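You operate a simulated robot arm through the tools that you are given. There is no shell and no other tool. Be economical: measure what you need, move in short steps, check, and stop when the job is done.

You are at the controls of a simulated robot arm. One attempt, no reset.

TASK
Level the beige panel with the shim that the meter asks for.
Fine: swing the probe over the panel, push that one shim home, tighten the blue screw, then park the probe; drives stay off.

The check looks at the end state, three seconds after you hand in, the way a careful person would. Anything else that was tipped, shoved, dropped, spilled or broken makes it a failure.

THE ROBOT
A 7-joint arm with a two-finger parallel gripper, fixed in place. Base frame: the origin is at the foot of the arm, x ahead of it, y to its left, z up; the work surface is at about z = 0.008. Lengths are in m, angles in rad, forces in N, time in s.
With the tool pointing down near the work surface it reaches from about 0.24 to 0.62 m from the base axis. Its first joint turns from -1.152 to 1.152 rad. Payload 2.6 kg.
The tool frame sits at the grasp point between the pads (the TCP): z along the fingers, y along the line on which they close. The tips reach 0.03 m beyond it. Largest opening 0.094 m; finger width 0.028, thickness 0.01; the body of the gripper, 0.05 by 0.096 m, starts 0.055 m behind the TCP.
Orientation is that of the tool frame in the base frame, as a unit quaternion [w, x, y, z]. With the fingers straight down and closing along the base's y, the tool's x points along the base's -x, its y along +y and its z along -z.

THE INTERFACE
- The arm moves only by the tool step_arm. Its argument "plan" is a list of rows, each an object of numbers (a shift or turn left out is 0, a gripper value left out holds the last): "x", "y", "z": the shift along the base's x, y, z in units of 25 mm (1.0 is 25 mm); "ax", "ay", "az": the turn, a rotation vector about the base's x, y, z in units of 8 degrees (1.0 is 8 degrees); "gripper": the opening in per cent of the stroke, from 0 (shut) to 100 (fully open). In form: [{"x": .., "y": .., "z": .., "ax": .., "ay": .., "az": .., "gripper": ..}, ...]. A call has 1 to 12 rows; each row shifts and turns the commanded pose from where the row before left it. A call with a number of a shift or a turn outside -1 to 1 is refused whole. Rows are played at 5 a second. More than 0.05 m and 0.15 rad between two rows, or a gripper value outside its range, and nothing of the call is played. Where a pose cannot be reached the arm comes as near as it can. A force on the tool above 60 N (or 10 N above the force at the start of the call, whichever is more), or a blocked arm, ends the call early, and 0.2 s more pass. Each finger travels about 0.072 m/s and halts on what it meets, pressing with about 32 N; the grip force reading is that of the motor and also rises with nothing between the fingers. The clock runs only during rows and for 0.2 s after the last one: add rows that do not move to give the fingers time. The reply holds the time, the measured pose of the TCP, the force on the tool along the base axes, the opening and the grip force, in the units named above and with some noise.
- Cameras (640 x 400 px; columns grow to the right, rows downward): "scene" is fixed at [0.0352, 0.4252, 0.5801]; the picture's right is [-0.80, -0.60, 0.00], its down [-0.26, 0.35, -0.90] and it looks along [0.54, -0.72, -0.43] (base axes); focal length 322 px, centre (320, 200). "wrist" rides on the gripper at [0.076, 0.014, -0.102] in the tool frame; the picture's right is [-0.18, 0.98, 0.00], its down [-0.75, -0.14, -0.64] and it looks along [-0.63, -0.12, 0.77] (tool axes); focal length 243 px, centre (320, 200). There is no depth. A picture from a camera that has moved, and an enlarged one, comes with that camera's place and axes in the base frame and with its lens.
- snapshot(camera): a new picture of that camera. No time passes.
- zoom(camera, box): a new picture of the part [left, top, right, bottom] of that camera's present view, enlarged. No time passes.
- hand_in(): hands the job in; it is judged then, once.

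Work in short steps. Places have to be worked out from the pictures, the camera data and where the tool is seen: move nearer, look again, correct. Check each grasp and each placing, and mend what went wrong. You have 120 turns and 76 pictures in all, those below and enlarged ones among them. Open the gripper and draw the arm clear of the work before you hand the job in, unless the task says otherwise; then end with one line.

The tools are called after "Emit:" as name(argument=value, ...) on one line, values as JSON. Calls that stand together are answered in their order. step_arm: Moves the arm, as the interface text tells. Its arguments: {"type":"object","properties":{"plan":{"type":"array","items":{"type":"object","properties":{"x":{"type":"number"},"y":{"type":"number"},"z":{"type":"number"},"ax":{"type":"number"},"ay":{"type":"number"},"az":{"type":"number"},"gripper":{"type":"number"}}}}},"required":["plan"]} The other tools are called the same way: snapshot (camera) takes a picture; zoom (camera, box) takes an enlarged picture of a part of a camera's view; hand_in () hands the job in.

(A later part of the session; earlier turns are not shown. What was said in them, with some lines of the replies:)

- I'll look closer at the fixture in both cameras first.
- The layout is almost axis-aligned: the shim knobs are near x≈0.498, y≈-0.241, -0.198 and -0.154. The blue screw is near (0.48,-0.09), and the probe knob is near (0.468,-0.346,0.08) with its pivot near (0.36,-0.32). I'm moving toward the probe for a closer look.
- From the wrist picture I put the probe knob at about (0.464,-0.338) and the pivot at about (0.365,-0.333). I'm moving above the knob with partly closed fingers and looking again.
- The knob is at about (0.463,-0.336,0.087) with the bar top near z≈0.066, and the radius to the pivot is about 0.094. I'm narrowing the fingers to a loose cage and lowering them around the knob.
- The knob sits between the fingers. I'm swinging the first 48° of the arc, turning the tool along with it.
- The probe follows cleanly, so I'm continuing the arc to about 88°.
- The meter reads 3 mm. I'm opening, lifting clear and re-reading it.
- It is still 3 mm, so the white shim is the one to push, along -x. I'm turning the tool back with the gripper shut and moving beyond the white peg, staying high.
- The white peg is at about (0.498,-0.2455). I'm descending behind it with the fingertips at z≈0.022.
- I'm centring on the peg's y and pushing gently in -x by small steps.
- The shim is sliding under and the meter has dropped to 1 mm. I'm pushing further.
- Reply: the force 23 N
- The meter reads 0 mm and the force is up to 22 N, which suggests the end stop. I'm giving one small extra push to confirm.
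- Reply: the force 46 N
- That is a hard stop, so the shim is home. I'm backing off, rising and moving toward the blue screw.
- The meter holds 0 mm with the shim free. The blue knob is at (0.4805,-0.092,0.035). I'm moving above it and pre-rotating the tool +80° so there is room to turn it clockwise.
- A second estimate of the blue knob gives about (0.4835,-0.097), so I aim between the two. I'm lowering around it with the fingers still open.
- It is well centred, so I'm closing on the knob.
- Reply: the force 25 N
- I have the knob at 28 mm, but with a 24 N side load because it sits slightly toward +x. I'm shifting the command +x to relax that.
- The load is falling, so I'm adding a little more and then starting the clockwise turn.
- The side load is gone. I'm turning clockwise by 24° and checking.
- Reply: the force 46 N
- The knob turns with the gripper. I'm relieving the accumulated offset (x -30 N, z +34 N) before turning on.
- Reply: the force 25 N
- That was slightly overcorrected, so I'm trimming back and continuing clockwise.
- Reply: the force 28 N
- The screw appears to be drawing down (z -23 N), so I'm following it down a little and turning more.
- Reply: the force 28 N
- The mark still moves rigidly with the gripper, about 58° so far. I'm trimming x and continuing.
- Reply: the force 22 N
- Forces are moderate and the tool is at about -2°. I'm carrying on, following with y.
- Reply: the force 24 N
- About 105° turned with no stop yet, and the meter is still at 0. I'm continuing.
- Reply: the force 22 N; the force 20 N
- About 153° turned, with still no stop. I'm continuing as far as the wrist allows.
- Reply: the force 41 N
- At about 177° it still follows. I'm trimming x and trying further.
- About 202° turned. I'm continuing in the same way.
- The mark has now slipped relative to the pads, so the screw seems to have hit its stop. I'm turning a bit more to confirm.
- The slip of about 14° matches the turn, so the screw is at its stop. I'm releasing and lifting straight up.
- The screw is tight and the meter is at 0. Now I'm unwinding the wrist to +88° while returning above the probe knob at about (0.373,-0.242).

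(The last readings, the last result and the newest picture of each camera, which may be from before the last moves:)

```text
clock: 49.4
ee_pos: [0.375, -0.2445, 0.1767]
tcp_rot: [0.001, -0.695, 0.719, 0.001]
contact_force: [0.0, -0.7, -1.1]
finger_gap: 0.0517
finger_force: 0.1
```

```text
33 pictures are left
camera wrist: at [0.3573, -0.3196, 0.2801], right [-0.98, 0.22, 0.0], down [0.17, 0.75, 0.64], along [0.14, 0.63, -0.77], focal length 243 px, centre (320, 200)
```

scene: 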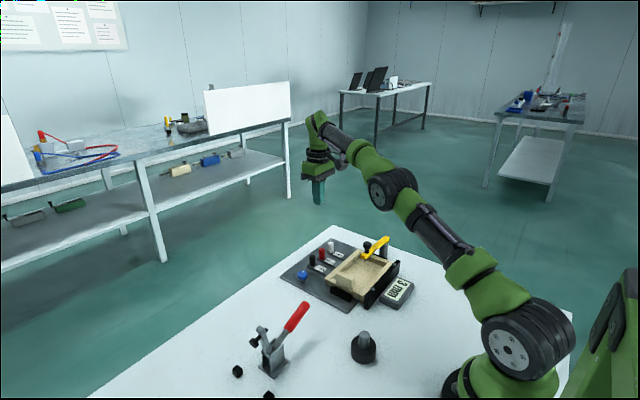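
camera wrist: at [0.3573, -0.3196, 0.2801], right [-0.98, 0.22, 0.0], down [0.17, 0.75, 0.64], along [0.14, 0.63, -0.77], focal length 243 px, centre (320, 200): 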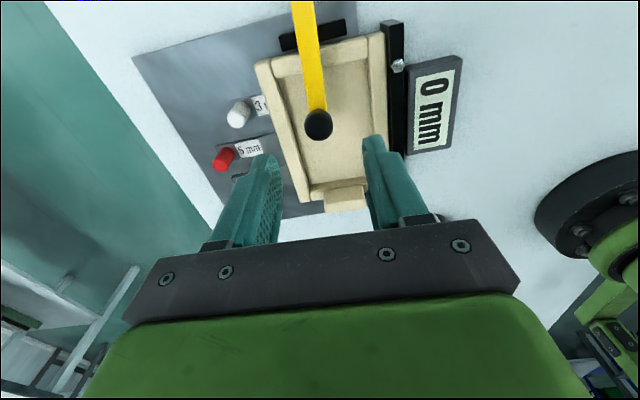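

Everything is in place, so I'm lowering around the probe knob.

Emit:
step_arm(plan=[{"y": 0.08, "gripper": 48}, {"z": -1}, {"z": -1}, {"z": -0.8}, {"z": -0.6}, {}])

Emit:
snapshot(camera="wrist")

```text
clock: 50.8
ee_pos: [0.3746, -0.2421, 0.0928]
tcp_rot: [0.0, -0.695, 0.719, 0.001]
contact_force: [0.7, -0.3, -0.2]
finger_gap: 0.045
finger_force: 0.0
```

```text
32 pictures are left
camera wrist: at [0.357, -0.3175, 0.1955], right [-0.98, 0.22, 0.0], down [0.17, 0.75, 0.64], along [0.14, 0.63, -0.77], focal length 243 px, centre (320, 200)
```

wrist: 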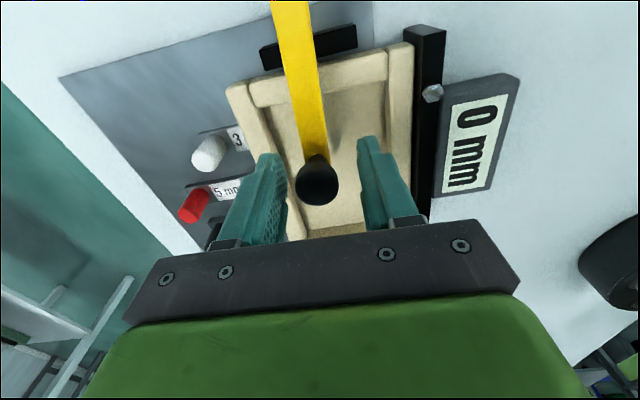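

I'm caging the knob and swinging the probe back along the reverse arc.

Emit:
step_arm(plan=[{"gripper": 31}, {}, {"x": 0.52, "y": -0.052, "az": -1}, {"x": 0.508, "y": -0.128, "az": -1}, {"x": 0.488, "y": -0.196, "az": -1}, {"x": 0.456, "y": -0.264, "az": -1}, {"x": 0.412, "y": -0.32, "az": -1}, {"x": 0.364, "y": -0.38, "az": -1}])

Emit:
zoom(camera="scene", box=[270, 210, 430, 310])

```text
clock: 52.6
ee_pos: [0.4429, -0.2753, 0.0923]
tcp_rot: [0.0, -0.341, 0.94, 0.0]
contact_force: [0.0, 0.3, 0.3]
finger_gap: 0.0293
finger_force: 0.6
```

```text
4.00 times, centred on (350, 260) of scene
camera zoom: at [0.0351, 0.4252, 0.5801], right [-0.8, -0.6, 0.0], down [-0.26, 0.35, -0.9], along [0.54, -0.72, -0.43], focal length 1288 px, centre (200, -40)
```

zoom: 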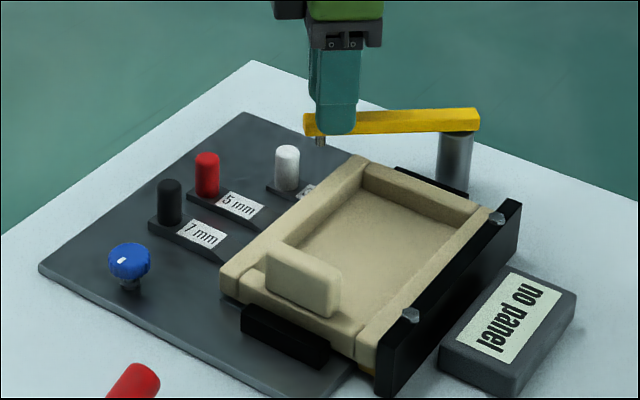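

The swing is going smoothly, so I'm finishing the arc to the park position with a slight extra for the cage play.

Emit:
step_arm(plan=[{"x": 0.308, "y": -0.424, "az": -1}, {"x": 0.248, "y": -0.464, "az": -1}, {"x": 0.18, "y": -0.492, "az": -1}, {"x": 0.108, "y": -0.512, "az": -1}, {"x": 0.036, "y": -0.524, "az": -1}, {"y": -0.15}, {}])

Emit:
zoom(camera="scene", box=[270, 210, 430, 310])

Emit:
snapshot(camera="wrist")

```text
clock: 54.2
ee_pos: [0.4667, -0.3384, 0.0909]
tcp_rot: [0.0, 0.0, 1.0, 0.001]
contact_force: [0.2, 4.3, 2.2]
finger_gap: 0.0317
finger_force: 2.1
```

```text
4.00 times, centred on (350, 260) of scene
camera zoom: at [0.0351, 0.4252, 0.5801], right [-0.8, -0.6, 0.0], down [-0.26, 0.35, -0.9], along [0.54, -0.72, -0.43], focal length 1288 px, centre (200, -40)
```

zoom: 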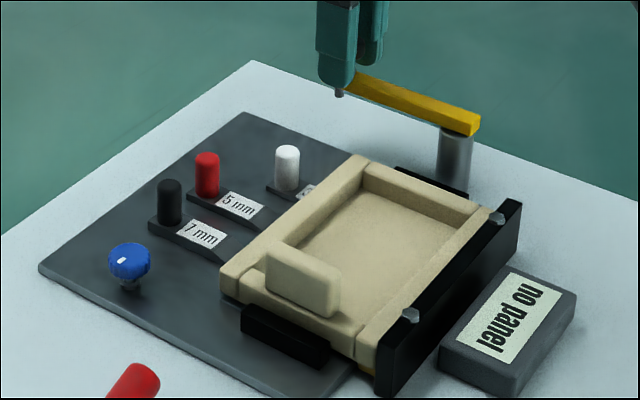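

```text
29 pictures are left
camera wrist: at [0.389, -0.3251, 0.1947], right [0.18, 0.98, 0.0], down [0.75, -0.14, 0.64], along [0.63, -0.12, -0.77], focal length 243 px, centre (320, 200)
```

wrist: 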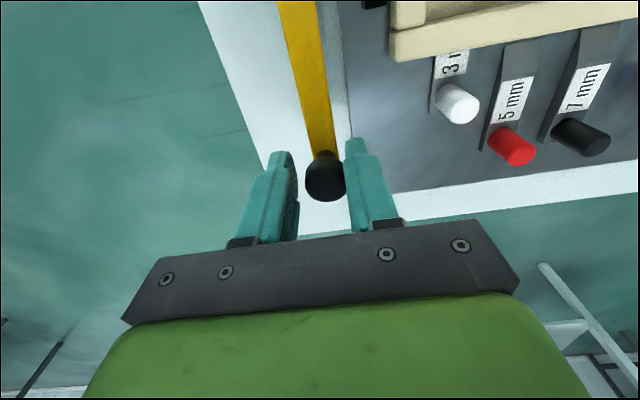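

The probe is back against its park stop (a slight 4 N reaction). I'm opening and lifting away.

Emit:
step_arm(plan=[{"y": 0.15, "gripper": 48}, {"gripper": 48}, {"z": 1}, {"z": 1}, {"z": 1}, {"z": 1}, {"z": 1}, {"x": -0.8, "y": 1, "z": 0.5}, {"x": -0.8, "y": 1}, {"y": 1}, {"y": 1}, {}])

Emit:
snapshot(camera="scene")

Emit:
zoom(camera="scene", box=[270, 210, 430, 310])

Emit:
snapshot(camera="wrist")

```text
clock: 56.8
ee_pos: [0.4273, -0.2355, 0.2303]
tcp_rot: [-0.001, 0.0, 1.0, 0.001]
contact_force: [-0.2, -0.9, 0.1]
finger_gap: 0.045
finger_force: 0.0
```

```text
28 pictures are left
```

scene: 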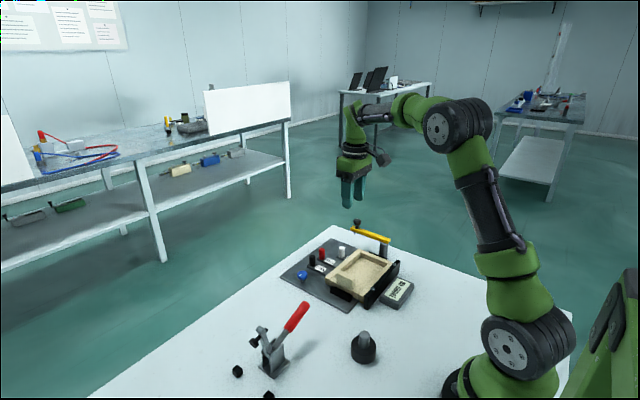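

```text
4.00 times, centred on (350, 260) of scene
camera zoom: at [0.0351, 0.4252, 0.5801], right [-0.8, -0.6, 0.0], down [-0.26, 0.35, -0.9], along [0.54, -0.72, -0.43], focal length 1288 px, centre (200, -40)
```

zoom: 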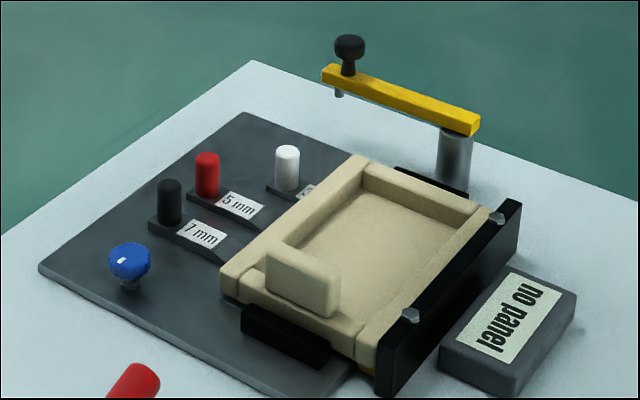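

```text
26 pictures are left
camera wrist: at [0.3488, -0.2213, 0.3331], right [0.18, 0.98, 0.0], down [0.75, -0.14, 0.64], along [0.63, -0.12, -0.77], focal length 243 px, centre (320, 200)
```

wrist: 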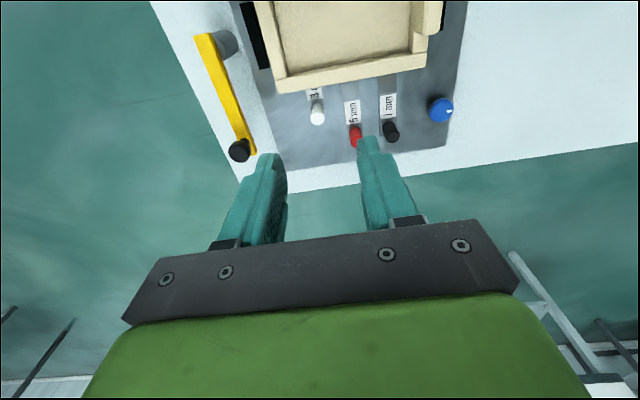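

The probe is back at its original park position, the 3 mm shim is home, the screw is tight, and nothing else has moved. I'm opening fully and raising clear.

Emit:
step_arm(plan=[{"gripper": 100, "z": 1}, {"z": 1, "y": 1}, {"z": 1, "y": 1}, {"y": 1}, {}])

Emit:
hand_in()

```text
clock: 58.0
ee_pos: [0.426, -0.1599, 0.3034]
tcp_rot: [-0.001, 0.0, 1.0, 0.0]
contact_force: [0.4, -1.3, -0.1]
finger_gap: 0.0938
finger_force: 0.0
```

```text
The job is handed in.
```

I handed the job in: the meter asked for 3 mm and read 0 mm once I pushed that shim to its stop. The blue screw is tightened to its stop, the probe is back where it was parked, and I touched nothing else.
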